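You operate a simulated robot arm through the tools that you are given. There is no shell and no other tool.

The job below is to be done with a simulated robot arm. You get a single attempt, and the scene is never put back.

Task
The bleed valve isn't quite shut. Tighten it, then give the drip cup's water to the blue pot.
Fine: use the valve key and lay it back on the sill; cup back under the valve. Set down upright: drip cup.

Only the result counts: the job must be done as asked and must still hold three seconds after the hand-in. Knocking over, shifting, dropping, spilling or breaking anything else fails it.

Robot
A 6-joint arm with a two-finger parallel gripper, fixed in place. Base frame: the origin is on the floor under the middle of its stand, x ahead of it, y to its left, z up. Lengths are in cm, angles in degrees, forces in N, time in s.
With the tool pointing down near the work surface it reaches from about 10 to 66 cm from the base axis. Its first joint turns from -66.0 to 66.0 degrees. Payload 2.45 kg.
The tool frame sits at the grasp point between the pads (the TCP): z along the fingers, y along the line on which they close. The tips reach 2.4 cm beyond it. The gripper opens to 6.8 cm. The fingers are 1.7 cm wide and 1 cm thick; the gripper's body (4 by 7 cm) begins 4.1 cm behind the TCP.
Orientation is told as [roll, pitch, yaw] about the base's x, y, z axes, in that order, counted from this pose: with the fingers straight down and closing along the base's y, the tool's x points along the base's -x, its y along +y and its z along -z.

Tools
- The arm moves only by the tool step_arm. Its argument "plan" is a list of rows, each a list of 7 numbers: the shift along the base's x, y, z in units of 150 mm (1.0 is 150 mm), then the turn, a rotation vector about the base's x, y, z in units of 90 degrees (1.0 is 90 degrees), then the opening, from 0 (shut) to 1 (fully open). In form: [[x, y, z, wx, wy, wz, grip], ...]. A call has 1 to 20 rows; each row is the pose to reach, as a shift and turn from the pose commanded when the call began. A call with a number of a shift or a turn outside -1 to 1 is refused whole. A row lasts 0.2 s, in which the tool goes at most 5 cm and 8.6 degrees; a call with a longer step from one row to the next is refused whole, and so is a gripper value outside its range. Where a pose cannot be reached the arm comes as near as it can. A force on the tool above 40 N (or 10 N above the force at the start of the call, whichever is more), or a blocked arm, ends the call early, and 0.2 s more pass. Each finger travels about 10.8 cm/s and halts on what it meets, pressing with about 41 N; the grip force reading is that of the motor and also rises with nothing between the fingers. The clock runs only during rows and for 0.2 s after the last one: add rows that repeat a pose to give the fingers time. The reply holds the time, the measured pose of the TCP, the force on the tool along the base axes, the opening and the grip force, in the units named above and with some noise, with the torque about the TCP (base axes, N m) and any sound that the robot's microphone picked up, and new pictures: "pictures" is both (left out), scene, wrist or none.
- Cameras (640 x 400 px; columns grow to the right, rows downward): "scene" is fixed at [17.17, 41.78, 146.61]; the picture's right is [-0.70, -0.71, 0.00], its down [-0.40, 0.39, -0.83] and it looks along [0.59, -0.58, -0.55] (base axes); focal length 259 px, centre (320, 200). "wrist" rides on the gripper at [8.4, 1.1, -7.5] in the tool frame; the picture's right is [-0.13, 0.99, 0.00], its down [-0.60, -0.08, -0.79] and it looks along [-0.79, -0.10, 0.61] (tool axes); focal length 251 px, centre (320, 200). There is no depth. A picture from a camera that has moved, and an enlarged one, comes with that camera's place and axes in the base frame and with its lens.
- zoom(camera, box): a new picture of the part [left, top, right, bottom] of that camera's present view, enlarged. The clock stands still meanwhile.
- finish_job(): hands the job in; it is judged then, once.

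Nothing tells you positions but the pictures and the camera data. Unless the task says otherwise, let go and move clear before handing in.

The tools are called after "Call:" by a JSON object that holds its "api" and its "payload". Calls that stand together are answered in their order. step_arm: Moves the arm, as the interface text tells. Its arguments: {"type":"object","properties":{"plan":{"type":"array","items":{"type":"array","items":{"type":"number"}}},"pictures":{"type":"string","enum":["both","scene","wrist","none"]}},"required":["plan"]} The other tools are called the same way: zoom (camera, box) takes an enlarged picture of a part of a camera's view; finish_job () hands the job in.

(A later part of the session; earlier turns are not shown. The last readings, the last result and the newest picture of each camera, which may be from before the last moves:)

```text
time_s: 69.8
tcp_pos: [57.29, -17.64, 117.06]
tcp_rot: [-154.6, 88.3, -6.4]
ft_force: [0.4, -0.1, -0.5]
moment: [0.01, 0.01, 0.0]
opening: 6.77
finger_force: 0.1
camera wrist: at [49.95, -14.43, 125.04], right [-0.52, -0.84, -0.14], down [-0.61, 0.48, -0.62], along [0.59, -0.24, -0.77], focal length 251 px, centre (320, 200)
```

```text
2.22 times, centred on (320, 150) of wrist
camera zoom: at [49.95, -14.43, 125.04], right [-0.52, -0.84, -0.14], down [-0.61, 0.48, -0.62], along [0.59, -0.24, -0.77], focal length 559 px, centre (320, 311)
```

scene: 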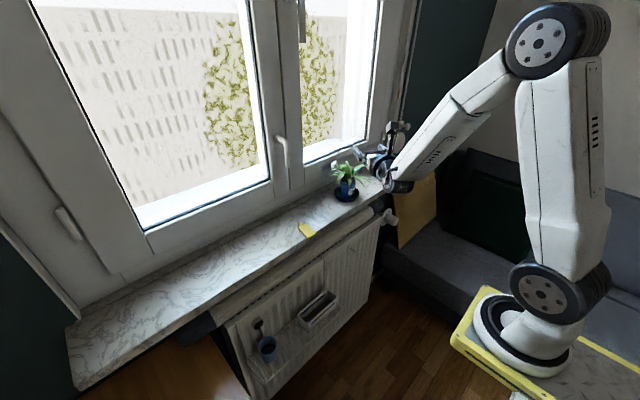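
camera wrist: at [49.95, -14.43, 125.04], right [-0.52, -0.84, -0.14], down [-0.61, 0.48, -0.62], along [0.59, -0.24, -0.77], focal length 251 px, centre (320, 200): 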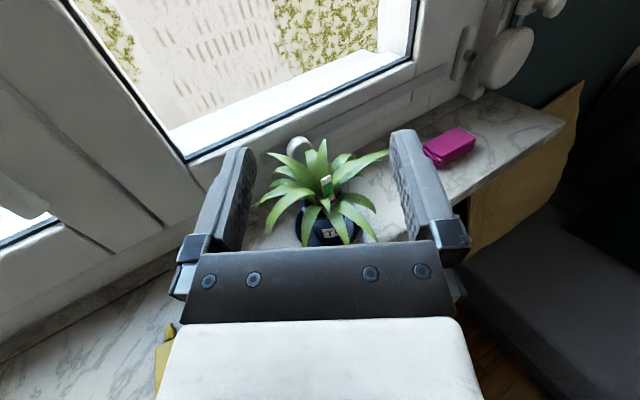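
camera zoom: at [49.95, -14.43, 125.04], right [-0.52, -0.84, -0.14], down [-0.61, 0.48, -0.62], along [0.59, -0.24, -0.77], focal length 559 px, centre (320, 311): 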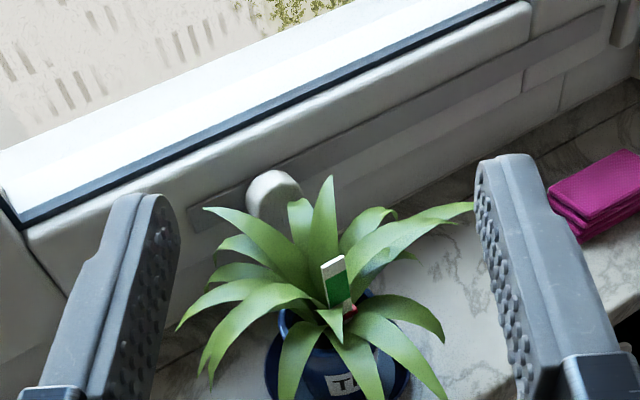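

The pot rim centre is near (67.8, −21.8, 101.3), with leaves arching over it. I zoom from both cameras to gauge the leaf heights and gaps.

Call:
{"api": "zoom", "payload": {"camera": "scene", "box": [320, 150, 384, 210]}}

Call:
{"api": "zoom", "payload": {"camera": "wrist", "box": [245, 130, 405, 245]}}

```text
6.67 times, centred on (352, 180) of scene
camera zoom: at [17.17, 41.78, 146.61], right [-0.7, -0.71, 0.0], down [-0.4, 0.39, -0.83], along [0.59, -0.58, -0.55], focal length 1729 px, centre (107, 333)
```

zoom: 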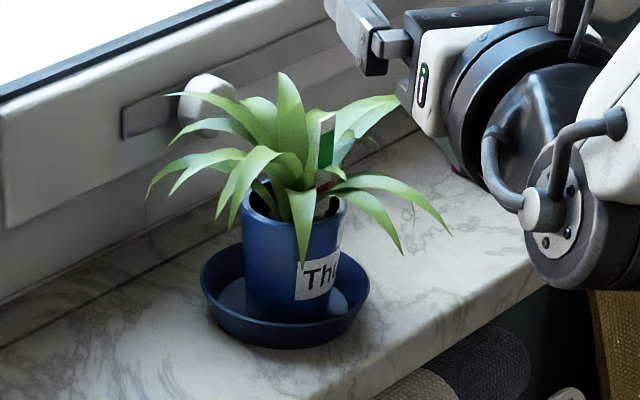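

```text
3.48 times, centred on (325, 188) of wrist
camera zoom: at [49.95, -14.43, 125.04], right [-0.52, -0.84, -0.14], down [-0.61, 0.48, -0.62], along [0.59, -0.24, -0.77], focal length 875 px, centre (303, 244)
```

zoom: 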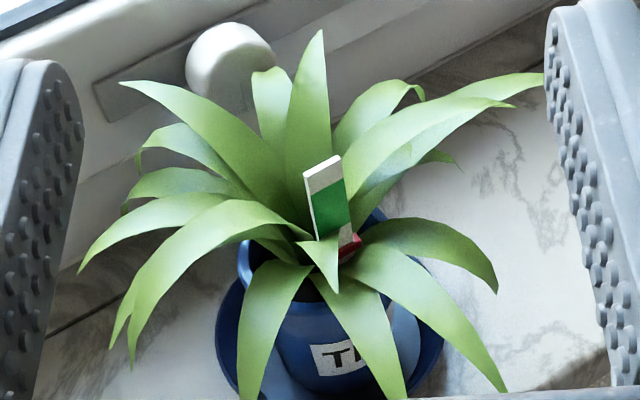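

Now I know the layout: plant centre ≈ (67.7, −22.0), leaf tops ≈ 106, a marker stick on its front side. Before fetching the cup I test here, in free air, whether the wrist can roll far enough to pour.

Call:
{"api": "step_arm", "payload": {"plan": [[0, 0, 0, 0.0763, -0.0477, 0.002, 1], [0, 0, 0, 0.1526, -0.0954, 0.004, 1], [0, 0, 0, 0.229, -0.1431, 0.006, 1], [0, 0, 0, 0.3053, -0.1908, 0.008, 1], [0, 0, 0, 0.3816, -0.2385, 0.01, 1], [0, 0, 0, 0.4579, -0.2862, 0.012, 1], [0, 0, 0, 0.5342, -0.3339, 0.014, 1], [0, 0, 0, 0.6106, -0.3816, 0.016, 1], [0, 0, 0, 0.6869, -0.4293, 0.018, 1], [0, 0, 0, 0.7632, -0.477, 0.02, 1], [0, 0, 0, 0.848, -0.53, 0.025, 1]], "pictures": "none"}}

Call:
{"api": "step_arm", "payload": {"plan": [[0, 0, 0, 0.0763, -0.0477, 0.002, 1], [0, 0, 0, 0.1526, -0.0954, 0.004, 1], [0, 0, 0, 0.229, -0.1431, 0.006, 1], [0, 0, 0, 0.3053, -0.1908, 0.008, 1]], "pictures": "scene"}}

```text
refused: row 11 steps farther than a row can; nothing moved
```

```text
time_s: 70.8
tcp_pos: [57.4, -17.44, 116.93]
tcp_rot: [-92.8, 56.8, 55.7]
ft_force: [-0.2, -0.1, -0.6]
moment: [0.0, 0.01, 0.0]
opening: 6.81
finger_force: 0.0
```

scene: 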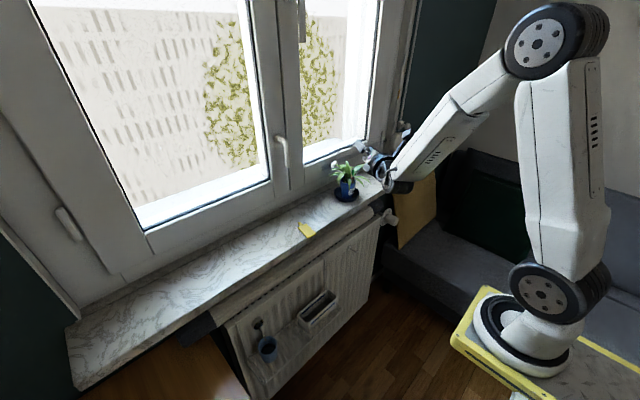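

The first call was refused for one too-large step; the second rolled 32°. I continue the roll test.

Call:
{"api": "step_arm", "payload": {"plan": [[0, 0, 0, 0.0763, -0.0477, 0.002, 1], [0, 0, 0, 0.1526, -0.0954, 0.004, 1], [0, 0, 0, 0.229, -0.1431, 0.006, 1], [0, 0, 0, 0.3053, -0.1908, 0.008, 1], [0, 0, 0, 0.3816, -0.2385, 0.01, 1], [0, 0, 0, 0.4579, -0.2862, 0.012, 1], [0, 0, 0, 0.5342, -0.3339, 0.014, 1], [0, 0, 0, 0.6106, -0.3816, 0.016, 1], [0, 0, 0, 0.6869, -0.4293, 0.018, 1], [0, 0, 0, 0.7632, -0.477, 0.02, 1], [0, 0, 0, 0.839, -0.524, 0.022, 1]], "pictures": "scene"}}

```text
time_s: 73.2
tcp_pos: [57.21, -17.37, 116.94]
tcp_rot: [-91.5, -32.3, 58.6]
ft_force: [0.1, 0.0, 1.2]
moment: [-0.02, 0.01, -0.01]
opening: 6.81
finger_force: 0.1
```

scene: 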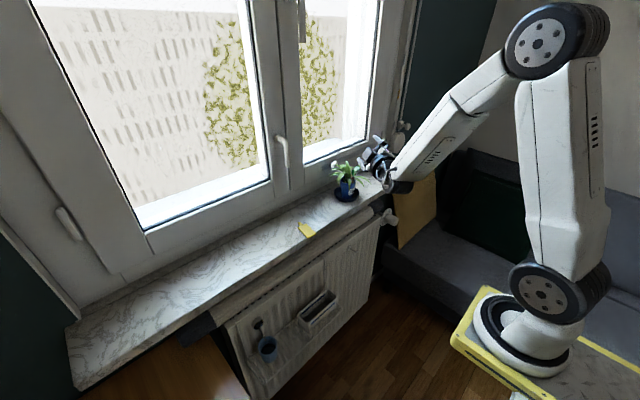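

The wrist can roll past 120°, so pouring by rolling works. I roll back upright.

Call:
{"api": "step_arm", "payload": {"plan": [[0, 0, 0, -0.0763, 0.0477, -0.002, 1], [0, 0, 0, -0.1526, 0.0954, -0.004, 1], [0, 0, 0, -0.229, 0.1431, -0.006, 1], [0, 0, 0, -0.3053, 0.1908, -0.008, 1], [0, 0, 0, -0.3816, 0.2385, -0.01, 1], [0, 0, 0, -0.4579, 0.2862, -0.012, 1], [0, 0, 0, -0.5342, 0.3339, -0.014, 1], [0, 0, 0, -0.6106, 0.3816, -0.016, 1], [0, 0, 0, -0.6869, 0.4293, -0.018, 1], [0, 0, 0, -0.7632, 0.477, -0.02, 1], [0, 0, 0, -0.839, 0.524, -0.022, 1]], "pictures": "none"}}

Call:
{"api": "step_arm", "payload": {"plan": [[0, 0, 0, -0.0763, 0.0477, -0.002, 1], [-0.1, 0.1, 0, -0.1526, 0.0954, -0.004, 1], [-0.2, 0.3, -0.1, -0.229, 0.1431, -0.006, 1], [-0.25, 0.5, -0.2, -0.3053, 0.1908, -0.008, 1], [-0.25, 0.7, -0.3, -0.3053, 0.1908, -0.008, 1]], "pictures": "wrist"}}

```text
time_s: 75.6
tcp_pos: [57.26, -17.47, 116.81]
tcp_rot: [-92.7, 57.1, 55.6]
ft_force: [0.3, -0.7, -0.5]
moment: [-0.01, -0.02, 0.0]
opening: 6.81
finger_force: 0.2
```

```text
time_s: 76.8
tcp_pos: [53.55, -6.89, 112.51]
tcp_rot: [-159.4, 88.4, -11.3]
ft_force: [0.1, 1.4, -0.4]
moment: [0.01, 0.03, 0.0]
opening: 6.79
finger_force: 0.0
camera wrist: at [46.24, -3.81, 120.43], right [-0.52, -0.84, -0.14], down [-0.61, 0.48, -0.62], along [0.59, -0.24, -0.77], focal length 251 px, centre (320, 200)
```

wrist: 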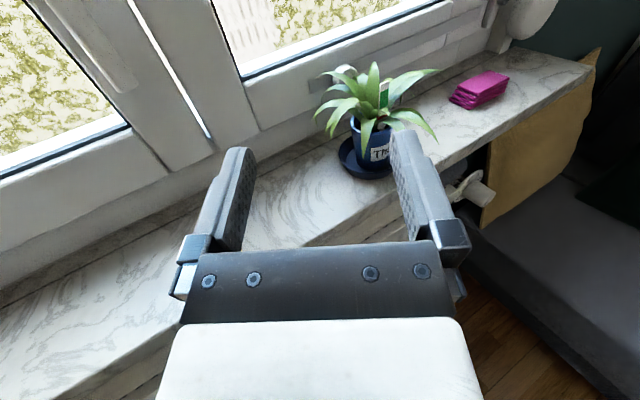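

Now I head to the cup: swing back to the left in front of the radiator, straightening the tool as I go.

Call:
{"api": "step_arm", "payload": {"plan": [[-0.1, 0.2, -0.1, 0, 0, 0.02, 1], [-0.2, 0.4, -0.2, 0, 0, 0.06, 1], [-0.3, 0.6, -0.3, 0, 0, 0.1, 1], [-0.33, 0.8, -0.4, 0, 0, 0.14, 1], [-0.33, 1, -0.5, 0, 0, 0.18, 1]], "pictures": "none"}}

Call:
{"api": "step_arm", "payload": {"plan": [[-0.02, 0.2, -0.1, -0.002, 0.003, 0.04, 1], [-0.05, 0.4, -0.25, -0.004, 0.006, 0.08, 1], [-0.08, 0.6, -0.4, -0.006, 0.01, 0.12, 1], [-0.1, 0.8, -0.6, -0.008, 0.013, 0.16, 1], [-0.1, 1, -0.8, -0.008, 0.016, 0.1756, 1], [-0.1, 1, -1, -0.008, 0.016, 0.1756, 1]], "pictures": "both"}}

```text
time_s: 78.0
tcp_pos: [48.57, 8.04, 104.79]
tcp_rot: [-154.3, 88.3, 10.1]
ft_force: [0.1, -0.6, 0.4]
moment: [0.0, -0.02, -0.01]
opening: 6.79
finger_force: 0.0
```

```text
time_s: 79.4
tcp_pos: [47.07, 23.1, 89.9]
tcp_rot: [132.4, 89.7, -47.5]
ft_force: [-0.6, 0.0, 0.4]
moment: [0.03, -0.03, 0.0]
opening: 6.81
finger_force: 0.0
camera wrist: at [39.45, 22.04, 98.11], right [0.0, -0.99, -0.13], down [-0.79, 0.07, -0.61], along [0.61, 0.1, -0.78], focal length 251 px, centre (320, 200)
```

scene: 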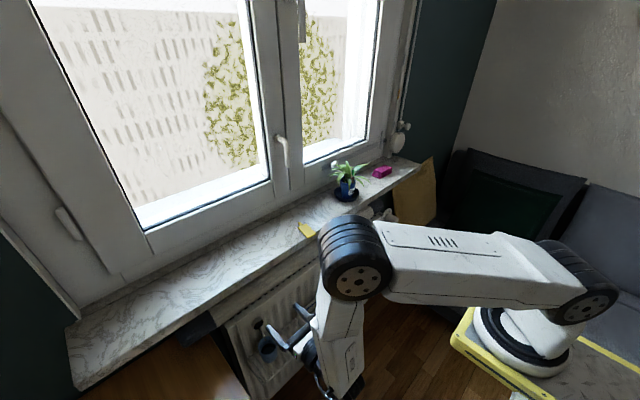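
wrist: 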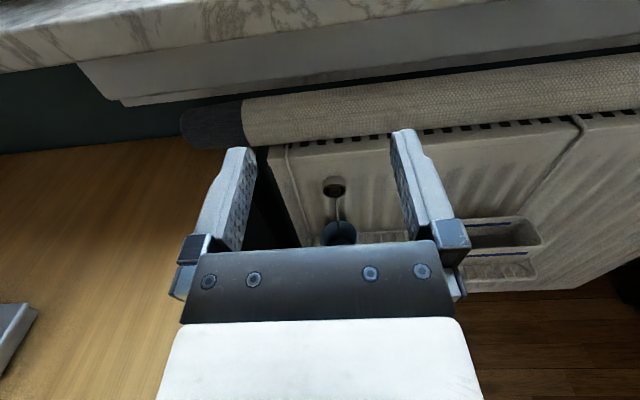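

Straight and level. I descend toward the cup's height, staying in front of the rack, and look again.

Call:
{"api": "step_arm", "payload": {"plan": [[0, 0, -0.2, 0, 0, 0, 1], [0, 0, -0.4, 0, 0, 0, 1], [0, 0, -0.6, 0, 0, 0, 1], [0, 0.02, -0.8, 0, 0, 0, 1], [0, 0.03, -1, 0, 0, 0, 1]], "pictures": "none"}}

Call:
{"api": "step_arm", "payload": {"plan": [[-0.05, 0, -0.2, 0, 0, 0, 1], [-0.1, 0, -0.4, 0, 0, 0, 1], [-0.1, 0, -0.6, 0, 0, 0, 1], [-0.1, 0, -0.6, 0, 0, 0, 1]], "pictures": "both"}}

Call:
{"api": "zoom", "payload": {"camera": "wrist", "box": [240, 20, 400, 240]}}

Call:
{"api": "zoom", "payload": {"camera": "scene", "box": [246, 312, 310, 380]}}

```text
time_s: 80.6
tcp_pos: [46.99, 23.63, 74.91]
tcp_rot: [129.4, 89.8, -50.5]
ft_force: [-1.1, -0.1, -0.3]
moment: [0.01, 0.0, 0.0]
opening: 6.79
finger_force: 0.0
```

```text
time_s: 81.6
tcp_pos: [45.61, 23.54, 65.96]
tcp_rot: [124.2, 89.8, -55.6]
ft_force: [0.4, 0.2, 0.1]
moment: [0.0, 0.04, 0.0]
opening: 6.81
finger_force: 0.0
camera wrist: at [37.94, 22.5, 74.09], right [0.0, -0.99, -0.13], down [-0.79, 0.07, -0.61], along [0.61, 0.1, -0.79], focal length 251 px, centre (320, 200)
```

scene: 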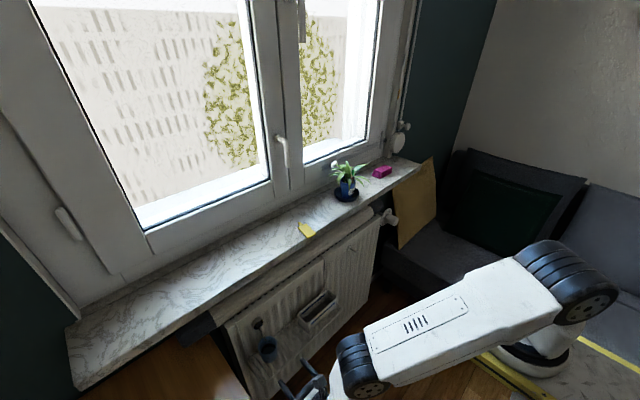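
wrist: 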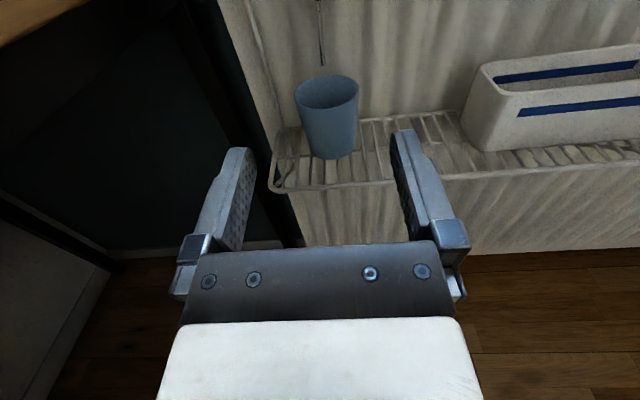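

```text
1.82 times, centred on (320, 130) of wrist
camera zoom: at [37.94, 22.5, 74.09], right [0.0, -0.99, -0.13], down [-0.79, 0.07, -0.61], along [0.61, 0.1, -0.79], focal length 457 px, centre (320, 327)
```

zoom: 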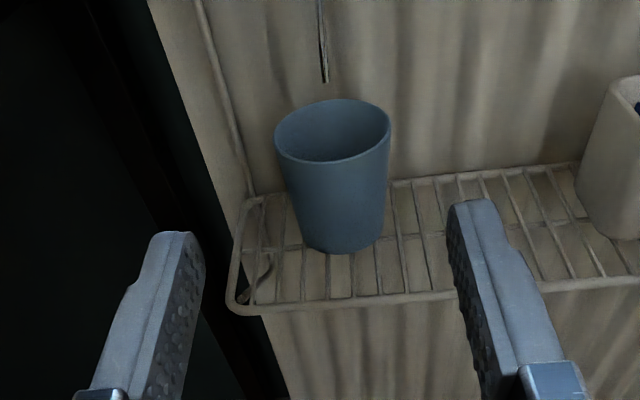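

```text
5.88 times, centred on (278, 346) of scene
camera zoom: at [17.17, 41.78, 146.61], right [-0.7, -0.71, 0.0], down [-0.4, 0.39, -0.83], along [0.59, -0.58, -0.55], focal length 1526 px, centre (567, -659)
```

zoom: 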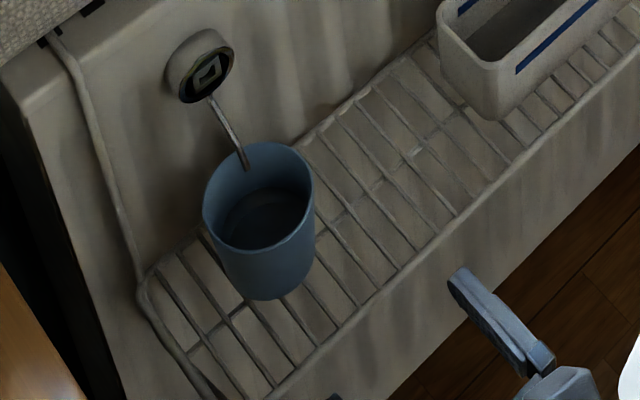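

The cup stands at (59.5, 23.5), from about z 55.8 to 62.2, roughly 5.4 cm across at mid height. I lower to grip height and move partway in, then check alignment.

Call:
{"api": "step_arm", "payload": {"plan": [[0, -0.003, -0.2, 0, 0, 0, 1], [0, -0.006, -0.4327, 0, 0, 0, 1], [0.2, -0.006, -0.4327, 0, 0, 0, 1], [0.4, -0.006, -0.4327, 0, 0, 0, 1], [0.47, -0.006, -0.4327, 0, 0, 0, 1], [0.47, -0.006, -0.4327, 0, 0, 0, 1]], "pictures": "both"}}

Call:
{"api": "zoom", "payload": {"camera": "wrist", "box": [200, 40, 440, 250]}}

Call:
{"api": "zoom", "payload": {"camera": "scene", "box": [246, 312, 310, 380]}}

```text
time_s: 83.2
tcp_pos: [57.13, 29.18, 65.84]
tcp_rot: [-138.3, 82.7, 42.8]
ft_force: [-0.1, -0.2, 1.1]
moment: [0.02, 0.0, -0.02]
opening: 6.78
finger_force: 0.0
stopped in row 6: the arm was blocked; the commanded pose is now the measured one
camera wrist: at [48.82, 27.32, 73.11], right [0.03, -0.98, -0.21], down [-0.73, 0.12, -0.67], along [0.68, 0.18, -0.71], focal length 251 px, centre (320, 200)
```

scene: 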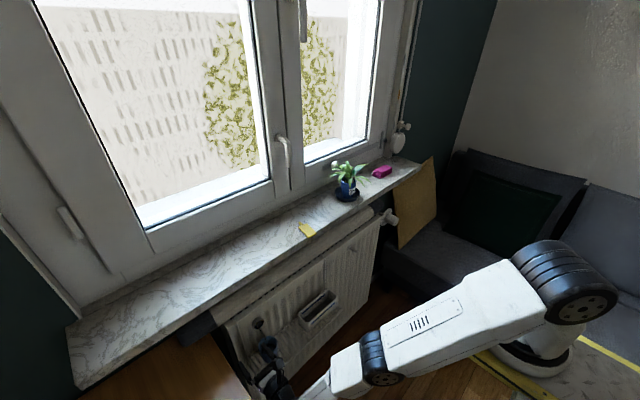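
wrist: 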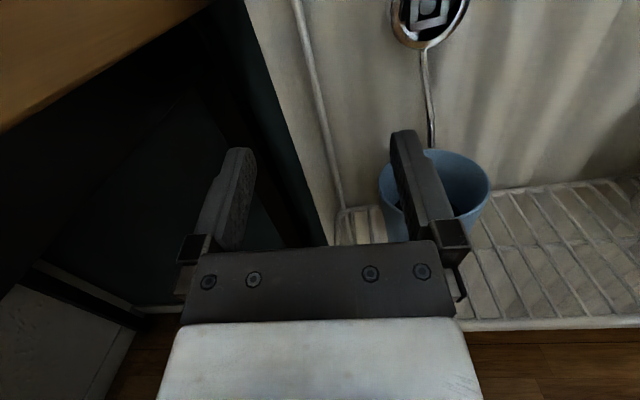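

```text
1.90 times, centred on (320, 145) of wrist
camera zoom: at [48.82, 27.32, 73.11], right [0.03, -0.98, -0.21], down [-0.73, 0.12, -0.67], along [0.68, 0.18, -0.71], focal length 479 px, centre (320, 305)
```

zoom: 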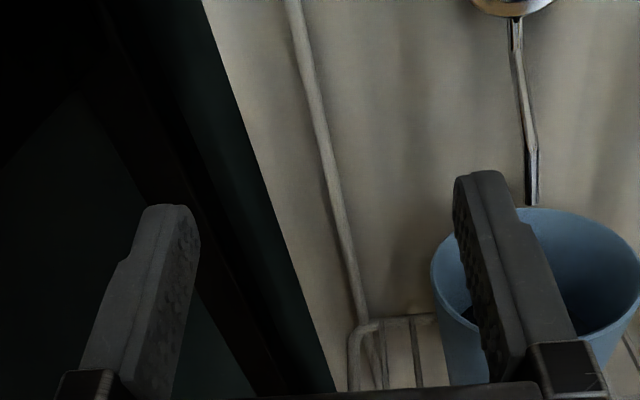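

```text
5.88 times, centred on (278, 346) of scene
camera zoom: at [17.25, 42.1, 146.5], right [-0.7, -0.71, 0.0], down [-0.4, 0.39, -0.83], along [0.59, -0.58, -0.55], focal length 1526 px, centre (567, -659)
```

zoom: 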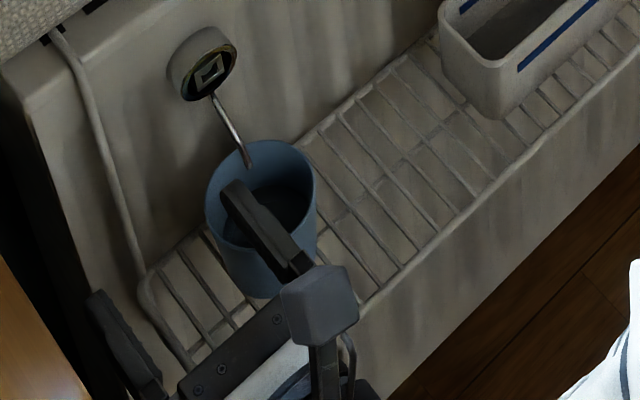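

The arm got blocked on the way down and swung off course; the right finger is now above the cup but about 2.5 cm over its rim, and nothing seems to have been touched yet. I freeze and look at what blocked it.

Call:
{"api": "zoom", "payload": {"camera": "scene", "box": [300, 220, 620, 400]}}

Call:
{"api": "zoom", "payload": {"camera": "scene", "box": [210, 290, 340, 400]}}

```text
2.00 times, centred on (460, 310) of scene
camera zoom: at [17.25, 42.1, 146.5], right [-0.7, -0.71, 0.0], down [-0.4, 0.39, -0.83], along [0.59, -0.58, -0.55], focal length 519 px, centre (40, -20)
```

zoom: 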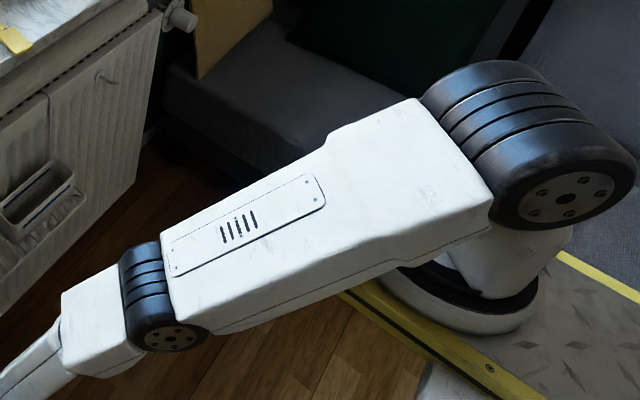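

```text
3.64 times, centred on (275, 345) of scene
camera zoom: at [17.25, 42.1, 146.5], right [-0.7, -0.71, 0.0], down [-0.4, 0.39, -0.83], along [0.59, -0.58, -0.55], focal length 943 px, centre (484, -327)
```

zoom: 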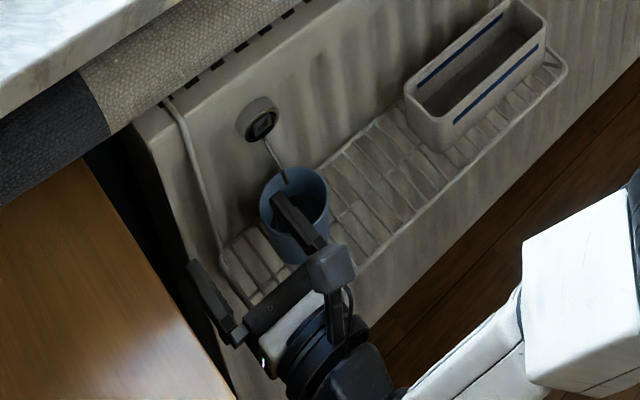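

The upper arm met the edge of its own stand, so with a level tool I cannot go this low; a tool pitched down about 40° keeps the elbow higher. First I retreat backward and up, away from the cup and spout.

Call:
{"api": "step_arm", "payload": {"plan": [[-0.1, 0, 0.05, 0, 0, 0, 1], [-0.25, 0, 0.12, 0, 0, 0, 1], [-0.45, -0.03, 0.25, 0, 0, 0, 1], [-0.6, -0.1, 0.4, 0, 0, 0, 1], [-0.66, -0.2, 0.55, 0, 0, 0, 1]], "pictures": "both"}}

Call:
{"api": "zoom", "payload": {"camera": "scene", "box": [240, 305, 320, 370]}}

```text
time_s: 84.4
tcp_pos: [46.53, 25.39, 73.25]
tcp_rot: [-137.8, 83.6, 43.2]
ft_force: [0.6, -0.3, -0.3]
moment: [-0.01, 0.04, 0.04]
opening: 6.8
finger_force: 0.0
camera wrist: at [38.36, 23.48, 80.74], right [0.03, -0.98, -0.2], down [-0.74, 0.11, -0.66], along [0.67, 0.17, -0.72], focal length 251 px, centre (320, 200)
```

scene: 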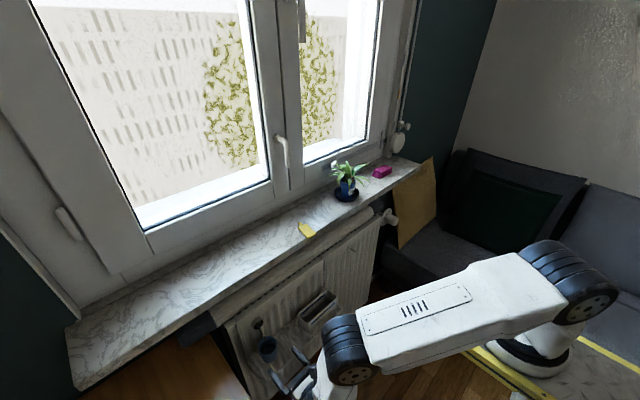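
wrist: 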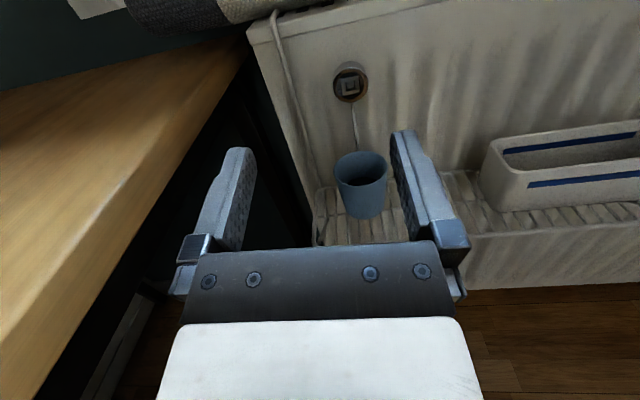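

```text
6.15 times, centred on (280, 338) of scene
camera zoom: at [17.17, 41.79, 146.61], right [-0.7, -0.71, 0.0], down [-0.4, 0.39, -0.83], along [0.59, -0.58, -0.55], focal length 1596 px, centre (566, -646)
```

zoom: 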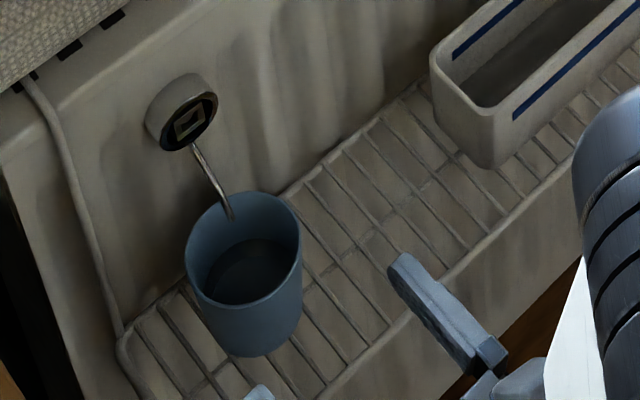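

Safe again; the cup, spout and valve are untouched. I now pitch the tool about 38° downward in the open and centre it on the cup's line.

Call:
{"api": "step_arm", "payload": {"plan": [[0, -0.02, 0.02, -0.0074, 0.0796, 0.0012, 1], [0, -0.04, 0.04, -0.0148, 0.1593, 0.0025, 1], [0, -0.06, 0.06, -0.0222, 0.2389, 0.0037, 1], [0, -0.08, 0.06, -0.0295, 0.3185, 0.0049, 1], [0, -0.1, 0.06, -0.0369, 0.3982, 0.0062, 1], [0, -0.121, 0.06, -0.0443, 0.4778, 0.0074, 1], [0, -0.121, 0.06, -0.0443, 0.4778, 0.0074, 1]], "pictures": "both"}}

```text
time_s: 86.0
tcp_pos: [46.72, 23.56, 74.07]
tcp_rot: [-0.8, 51.6, 179.3]
ft_force: [-0.3, -1.2, 0.7]
moment: [-0.02, -0.01, -0.04]
opening: 6.81
finger_force: 0.1
camera wrist: at [45.9, 22.4, 85.16], right [-0.08, -0.99, -0.11], down [-1.0, 0.08, 0.02], along [-0.01, 0.11, -0.99], focal length 251 px, centre (320, 200)
```

scene: 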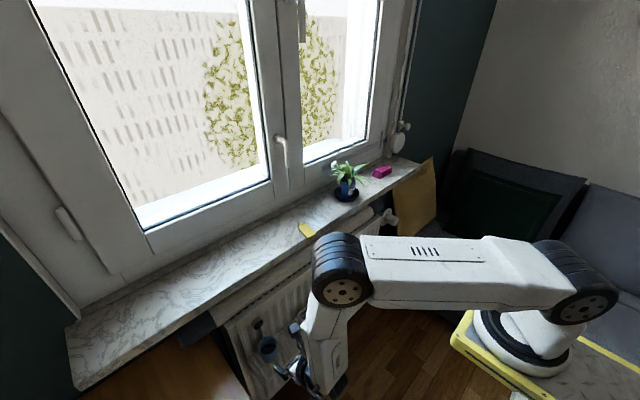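
wrist: 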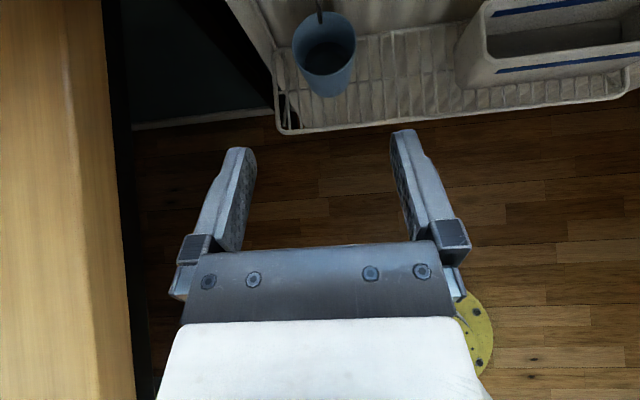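

The tool is pitched 38° down, and the camera now looks straight down. I zoom to refine the cup's position.

Call:
{"api": "zoom", "payload": {"camera": "wrist", "box": [270, 0, 380, 110]}}

```text
3.64 times, centred on (325, 55) of wrist
camera zoom: at [45.9, 22.4, 85.16], right [-0.08, -0.99, -0.11], down [-1.0, 0.08, 0.02], along [-0.01, 0.11, -0.99], focal length 914 px, centre (302, 727)
```

zoom: 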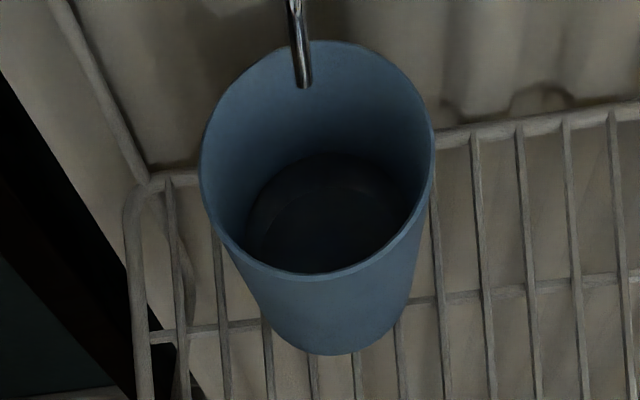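

The cup's rim centre is at (59.6, 23.45). I move to a point 8 cm back along the approach line, in small steps.

Call:
{"api": "step_arm", "payload": {"plan": [[0.074, 0, -0.116, 0, 0, 0, 1], [0.148, 0, -0.232, 0, 0, 0, 1], [0.223, 0, -0.347, 0, 0, 0, 1], [0.297, -0.001, -0.463, 0, 0, 0, 1], [0.371, -0.002, -0.579, 0, 0, 0, 1], [0.371, -0.002, -0.579, 0, 0, 0, 1]], "pictures": "both"}}

Call:
{"api": "zoom", "payload": {"camera": "wrist", "box": [220, 60, 440, 250]}}

```text
time_s: 87.4
tcp_pos: [52.12, 23.5, 65.33]
tcp_rot: [-0.8, 51.7, 179.2]
ft_force: [0.2, 0.3, 0.0]
moment: [0.01, -0.01, 0.01]
opening: 6.79
finger_force: 0.1
camera wrist: at [51.39, 22.36, 76.42], right [-0.08, -0.99, -0.11], down [-1.0, 0.08, 0.02], along [-0.01, 0.11, -0.99], focal length 251 px, centre (320, 200)
```

scene: 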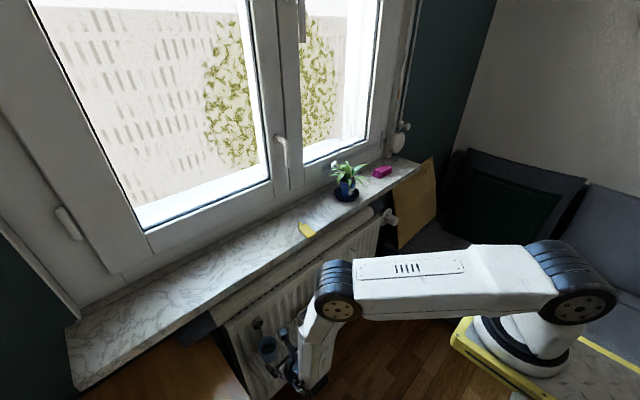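
wrist: 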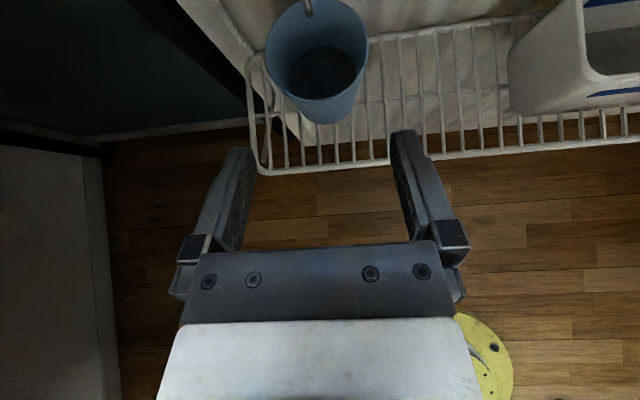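

```text
2.11 times, centred on (330, 155) of wrist
camera zoom: at [51.39, 22.36, 76.42], right [-0.08, -0.99, -0.11], down [-1.0, 0.08, 0.02], along [-0.01, 0.11, -0.99], focal length 529 px, centre (299, 295)
```

zoom: 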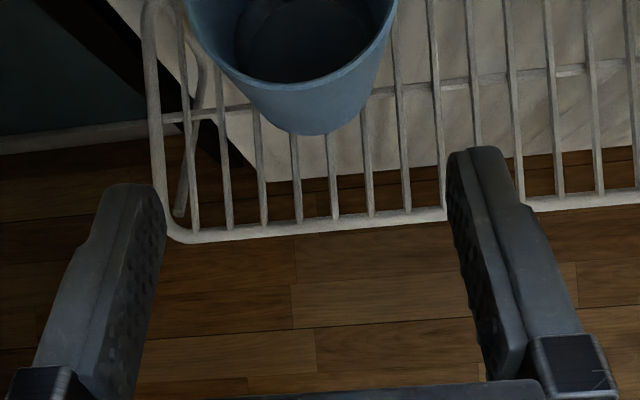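

No blocking this time and the pose is exact. I continue along the approach line most of the way.

Call:
{"api": "step_arm", "payload": {"plan": [[0.065, 0, -0.052, 0, 0, 0, 1], [0.13, 0, -0.103, 0, 0, 0, 1], [0.196, 0, -0.155, 0, 0, 0, 1], [0.261, 0, -0.207, 0, 0, 0, 1], [0.261, 0, -0.207, 0, 0, 0, 1]], "pictures": "both"}}

Call:
{"api": "zoom", "payload": {"camera": "wrist", "box": [200, 60, 440, 250]}}

Call:
{"api": "zoom", "payload": {"camera": "scene", "box": [240, 312, 310, 380]}}

```text
time_s: 88.6
tcp_pos: [56.19, 23.49, 62.28]
tcp_rot: [-1.0, 51.6, 179.3]
ft_force: [-0.2, 0.1, -0.3]
moment: [-0.01, 0.0, 0.0]
opening: 6.82
finger_force: 0.1
camera wrist: at [55.32, 22.34, 73.38], right [-0.08, -0.99, -0.11], down [-1.0, 0.08, 0.02], along [-0.01, 0.11, -0.99], focal length 251 px, centre (320, 200)
```

scene: 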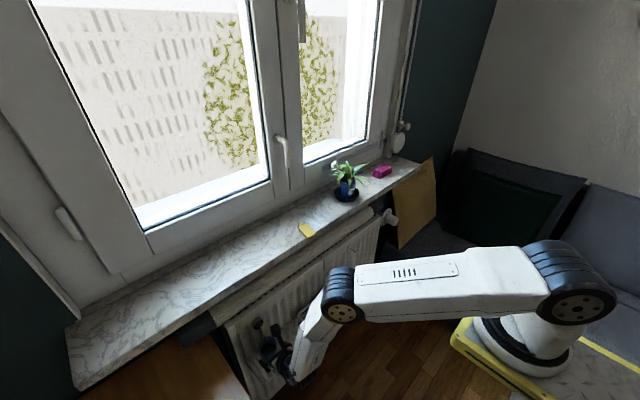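
wrist: 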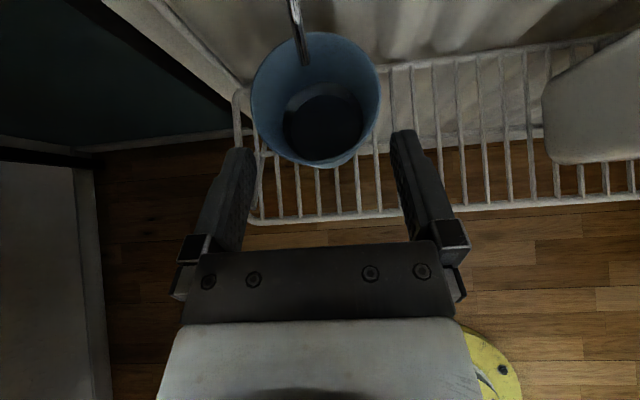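

```text
2.11 times, centred on (320, 155) of wrist
camera zoom: at [55.32, 22.34, 73.38], right [-0.08, -0.99, -0.11], down [-1.0, 0.08, 0.02], along [-0.01, 0.11, -0.99], focal length 529 px, centre (320, 295)
```

zoom: 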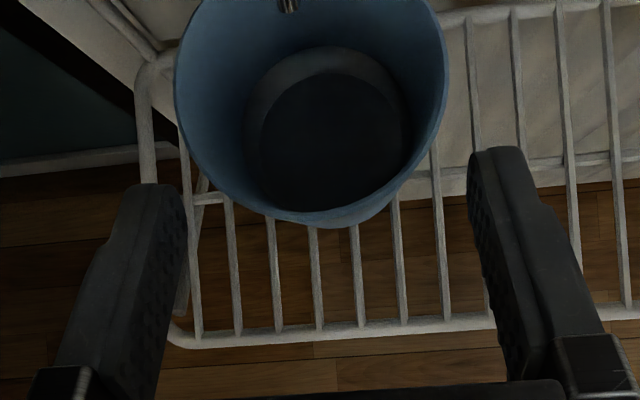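

```text
5.88 times, centred on (275, 346) of scene
camera zoom: at [17.17, 41.78, 146.61], right [-0.7, -0.71, 0.0], down [-0.4, 0.39, -0.83], along [0.59, -0.58, -0.55], focal length 1526 px, centre (585, -659)
```

zoom: 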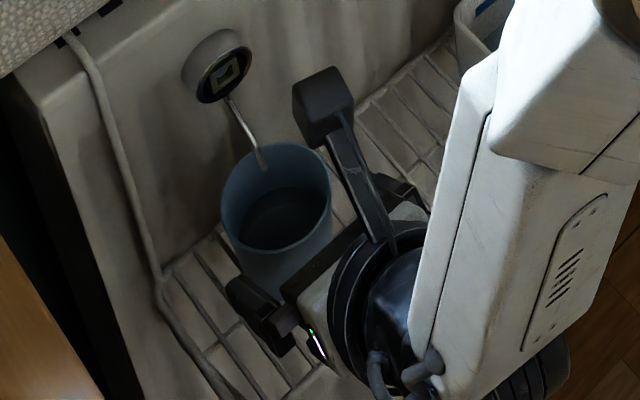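

The cup sits centred between the fingers, well below camera and spout clearance. I make the final 3 cm approach.

Call:
{"api": "step_arm", "payload": {"plan": [[0.052, 0.0067, -0.041, 0, 0, 0, 1], [0.105, 0.0067, -0.083, 0, 0, 0, 1], [0.157, 0.0067, -0.124, 0, 0, 0, 1], [0.157, 0.0067, -0.124, 0, 0, 0, 1]], "pictures": "both"}}

Call:
{"api": "zoom", "payload": {"camera": "wrist", "box": [200, 60, 440, 250]}}

Call:
{"api": "zoom", "payload": {"camera": "scene", "box": [240, 312, 310, 380]}}

```text
time_s: 89.6
tcp_pos: [58.41, 23.51, 60.42]
tcp_rot: [-0.8, 51.7, 179.3]
ft_force: [0.0, 1.1, -0.1]
moment: [-0.01, -0.02, -0.02]
opening: 6.81
finger_force: 0.0
camera wrist: at [57.69, 22.46, 71.48], right [-0.08, -0.99, -0.11], down [-1.0, 0.08, 0.02], along [-0.01, 0.11, -0.99], focal length 251 px, centre (320, 200)
```

scene: 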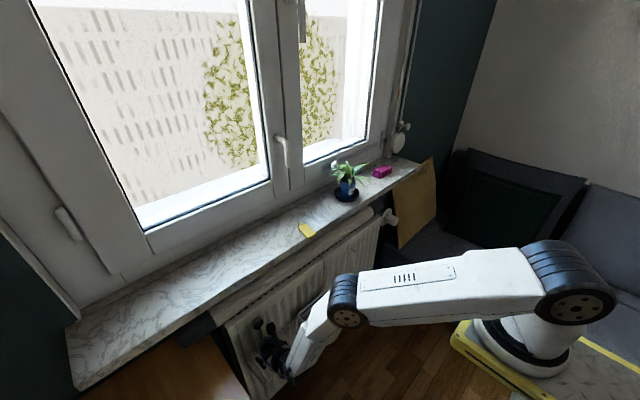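
wrist: 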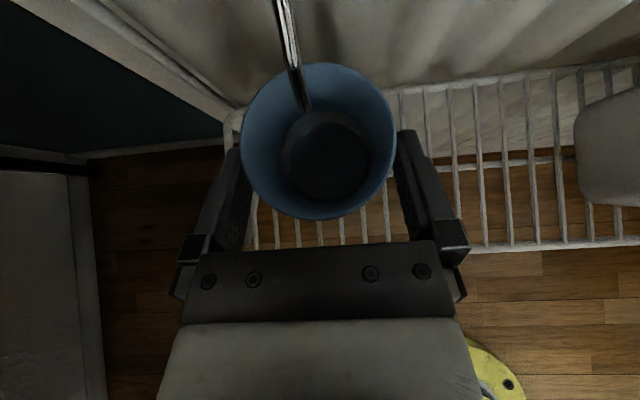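

```text
2.11 times, centred on (320, 155) of wrist
camera zoom: at [57.69, 22.46, 71.48], right [-0.08, -0.99, -0.11], down [-1.0, 0.08, 0.02], along [-0.01, 0.11, -0.99], focal length 529 px, centre (320, 295)
```

zoom: 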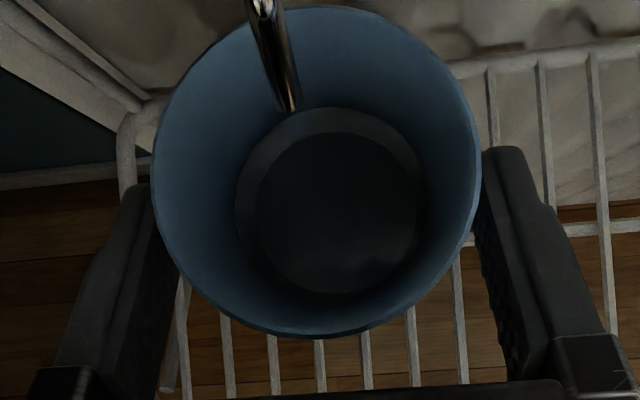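

```text
5.88 times, centred on (275, 346) of scene
camera zoom: at [17.17, 41.78, 146.61], right [-0.7, -0.71, 0.0], down [-0.4, 0.39, -0.83], along [0.59, -0.58, -0.55], focal length 1526 px, centre (585, -659)
```

zoom: 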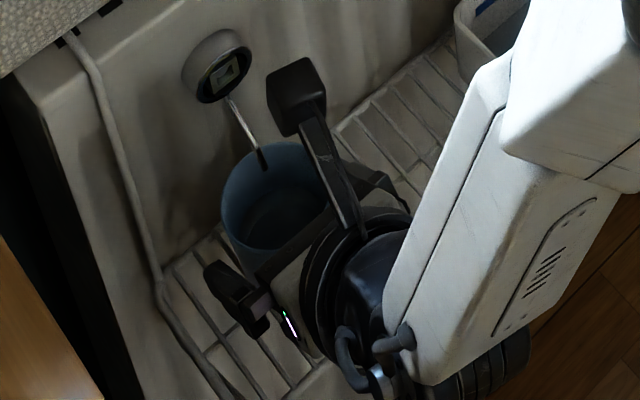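

The fingers straddle the cup at mid height, with the camera clear of the valve. I close gently on the cup.

Call:
{"api": "step_arm", "payload": {"plan": [[0, 0, 0, 0, 0, 0, 0.93], [0, 0, 0, 0, 0, 0, 0.87], [0, 0, 0, 0, 0, 0, 0.82], [0, 0, 0, 0, 0, 0, 0.78], [0, 0, 0, 0, 0, 0, 0.74], [0, 0, 0, 0, 0, 0, 0.7], [0, 0, 0, 0, 0, 0, 0.7]], "pictures": "wrist"}}

Call:
{"api": "zoom", "payload": {"camera": "wrist", "box": [200, 60, 440, 250]}}

```text
time_s: 91.2
tcp_pos: [58.59, 23.56, 60.4]
tcp_rot: [-0.9, 51.7, 179.3]
ft_force: [-0.6, -0.6, -0.1]
moment: [-0.01, 0.03, -0.02]
opening: 5.54
finger_force: 41.1
camera wrist: at [57.68, 22.46, 71.48], right [-0.08, -0.99, -0.11], down [-1.0, 0.08, 0.02], along [-0.01, 0.11, -0.99], focal length 251 px, centre (320, 200)
```

wrist: 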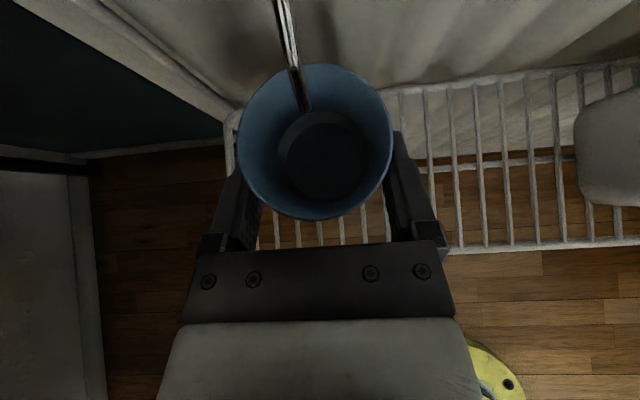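

```text
2.11 times, centred on (320, 155) of wrist
camera zoom: at [57.68, 22.46, 71.48], right [-0.08, -0.99, -0.11], down [-1.0, 0.08, 0.02], along [-0.01, 0.11, -0.99], focal length 529 px, centre (320, 295)
```

zoom: 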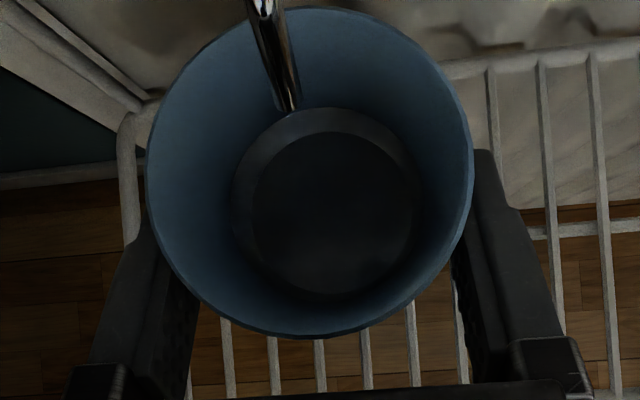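

Cup held at 5.54 cm with full grip. I lift it 1 cm, which keeps the rim below the spout tip, then check.

Call:
{"api": "step_arm", "payload": {"plan": [[0, 0, 0.02, 0, 0, 0, 0.7], [0, 0, 0.043, 0, 0, 0, 0.7], [0, 0, 0.063, 0, 0, 0, 0.7], [0, 0, 0.063, 0, 0, 0, 0.7]], "pictures": "wrist"}}

Call:
{"api": "zoom", "payload": {"camera": "scene", "box": [240, 312, 310, 380]}}

```text
time_s: 92.2
tcp_pos: [58.49, 23.59, 61.3]
tcp_rot: [-0.9, 51.8, 179.3]
ft_force: [0.0, 0.1, -0.5]
moment: [0.03, 0.01, 0.02]
opening: 5.52
finger_force: 40.9
camera wrist: at [57.68, 22.48, 72.43], right [-0.08, -0.99, -0.11], down [-1.0, 0.08, 0.02], along [-0.01, 0.11, -0.99], focal length 251 px, centre (320, 200)
```

wrist: 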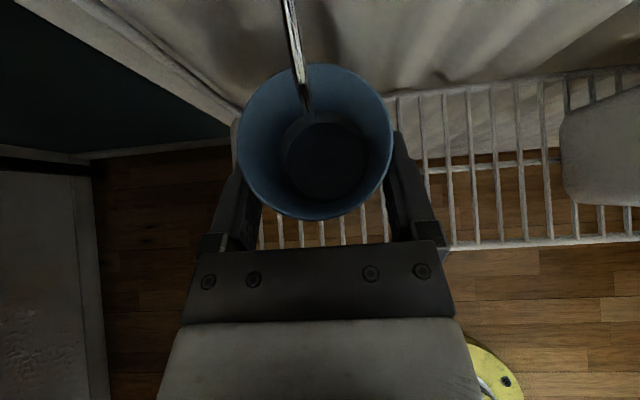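

```text
5.88 times, centred on (275, 346) of scene
camera zoom: at [17.17, 41.79, 146.61], right [-0.7, -0.71, 0.0], down [-0.4, 0.39, -0.83], along [0.59, -0.58, -0.55], focal length 1526 px, centre (585, -659)
```

zoom: 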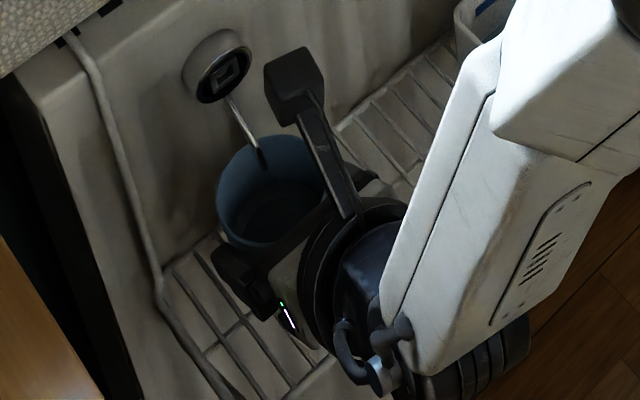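

The cup comes up cleanly. I draw it straight back from under the spout, smoothly so as not to slosh.

Call:
{"api": "step_arm", "payload": {"plan": [[-0.03, 0, 0, 0, 0, 0, 0.7], [-0.08, 0, 0, 0, 0, 0, 0.7], [-0.15, 0, 0, 0, 0, 0, 0.7], [-0.23, 0, 0, 0, 0, 0, 0.7], [-0.32, 0, 0, 0, 0, 0, 0.7], [-0.41, 0, 0, 0, 0, 0, 0.7], [-0.49, 0, 0.01, 0, 0, 0, 0.7], [-0.56, 0, 0.03, 0, 0, 0, 0.7], [-0.61, 0, 0.06, 0, 0, 0, 0.7], [-0.64, 0, 0.1, 0, 0, 0, 0.7]], "pictures": "both"}}

```text
time_s: 94.4
tcp_pos: [48.88, 23.65, 62.86]
tcp_rot: [-1.0, 51.7, 179.3]
ft_force: [-0.5, -0.6, -0.7]
moment: [-0.01, 0.02, 0.0]
opening: 5.53
finger_force: 40.9
camera wrist: at [48.06, 22.47, 73.91], right [-0.08, -0.99, -0.11], down [-1.0, 0.08, 0.02], along [-0.01, 0.11, -0.99], focal length 251 px, centre (320, 200)
```

scene: 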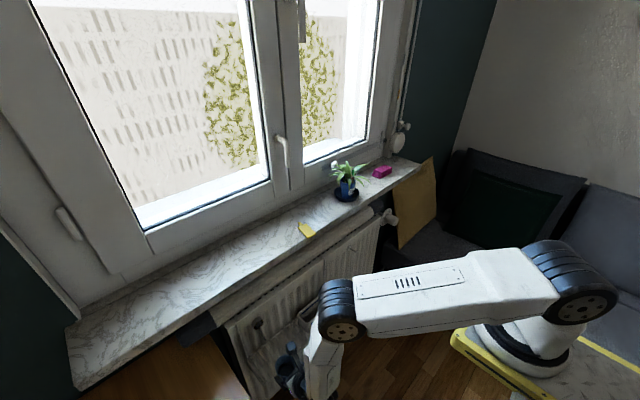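
wrist: 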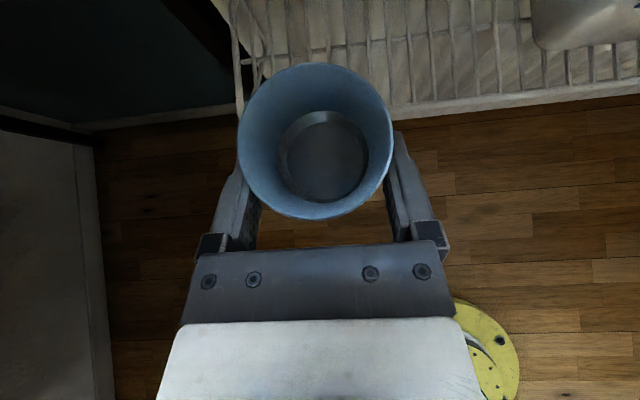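

The cup is clear of spout and rack. I look into it to see how much water it holds.

Call:
{"api": "zoom", "payload": {"camera": "wrist", "box": [230, 55, 400, 225]}}

Call:
{"api": "step_arm", "payload": {"plan": [[0, 0, 0.05, 0, 0, 0, 0.7], [0, 0, 0.15, 0, 0, 0, 0.7], [0, 0, 0.3, 0, 0, 0, 0.7], [0, 0, 0.48, 0, 0, 0, 0.7], [0, 0, 0.66, 0, 0, 0, 0.7], [0, 0, 0.82, 0, 0, 0, 0.7], [0, 0, 0.94, 0, 0, 0, 0.7], [0, 0, 1, 0, 0, 0, 0.7]], "pictures": "none"}}

Call:
{"api": "zoom", "payload": {"camera": "wrist", "box": [230, 55, 400, 225]}}

```text
2.35 times, centred on (315, 140) of wrist
camera zoom: at [48.06, 22.47, 73.91], right [-0.08, -0.99, -0.11], down [-1.0, 0.08, 0.02], along [-0.01, 0.11, -0.99], focal length 592 px, centre (332, 341)
```

zoom: 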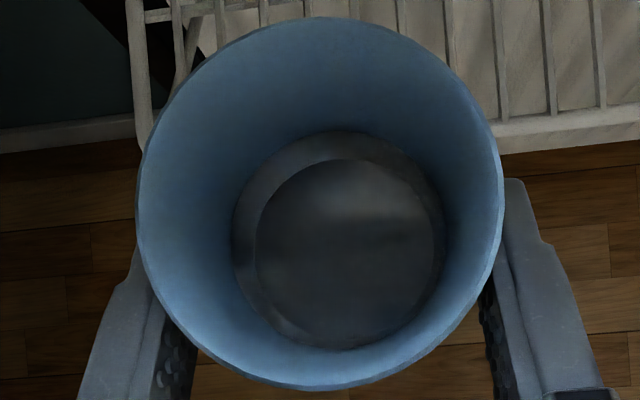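

```text
time_s: 96.2
tcp_pos: [48.9, 23.66, 77.9]
tcp_rot: [-0.8, 51.7, 179.4]
ft_force: [-0.5, -0.3, -1.6]
moment: [-0.03, 0.0, 0.0]
opening: 5.53
finger_force: 41.4
```

```text
2.35 times, centred on (315, 140) of wrist
camera zoom: at [48.03, 22.45, 88.97], right [-0.08, -0.99, -0.11], down [-1.0, 0.08, 0.02], along [-0.01, 0.11, -0.99], focal length 592 px, centre (332, 341)
```

zoom: 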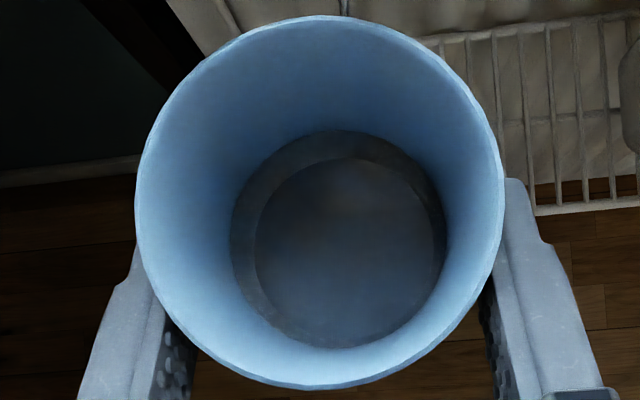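

The cup holds roughly 2 cm of water. I'll set it upright on the free left part of the sill so that I can re-grip it with a level tool for pouring; first I raise it smoothly above sill height.

Call:
{"api": "step_arm", "payload": {"plan": [[0, -0.01, 0.06, 0, 0, 0, 0.7], [0, -0.04, 0.18, 0, 0, 0, 0.7], [0, -0.1, 0.34, 0, 0, 0, 0.7], [0, -0.18, 0.52, 0, 0, 0, 0.7], [0, -0.28, 0.7, 0, 0, 0, 0.7], [0, -0.38, 0.86, 0, 0, 0, 0.7], [0, -0.48, 0.96, 0, 0, 0, 0.7], [0, -0.55, 1, 0, 0, 0, 0.7]], "pictures": "none"}}

Call:
{"api": "step_arm", "payload": {"plan": [[0.02, -0.02, 0.06, 0, 0, 0, 0.7], [0.06, -0.05, 0.16, 0, 0, 0, 0.7], [0.12, -0.08, 0.28, 0, 0, 0, 0.7], [0.2, -0.1, 0.4, 0, 0, 0, 0.7], [0.3, -0.1, 0.5, 0, 0, 0, 0.7], [0.42, -0.1, 0.57, 0, 0, 0, 0.7], [0.52, -0.1, 0.6, 0, 0, 0, 0.7], [0.58, -0.1, 0.6, 0, 0, 0, 0.7]], "pictures": "both"}}

```text
time_s: 98.0
tcp_pos: [48.82, 15.39, 92.87]
tcp_rot: [-0.9, 51.7, 179.2]
ft_force: [-0.1, 0.3, -0.2]
moment: [0.0, -0.02, -0.02]
opening: 5.53
finger_force: 40.9
```

```text
time_s: 99.8
tcp_pos: [57.59, 13.98, 101.81]
tcp_rot: [-1.0, 51.6, 179.2]
ft_force: [1.0, -0.7, -0.6]
moment: [0.02, 0.01, -0.02]
opening: 5.52
finger_force: 41.0
camera wrist: at [56.8, 12.74, 112.95], right [-0.08, -0.99, -0.11], down [-1.0, 0.08, 0.02], along [-0.01, 0.11, -0.99], focal length 251 px, centre (320, 200)
```

scene: 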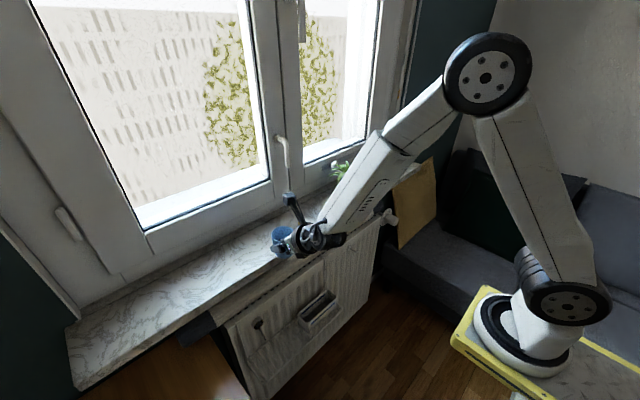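
wrist: 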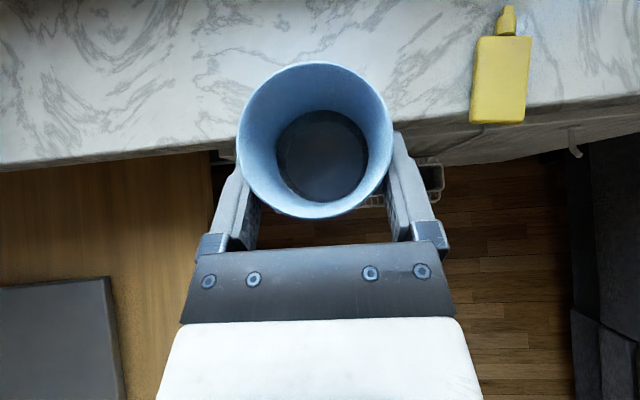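

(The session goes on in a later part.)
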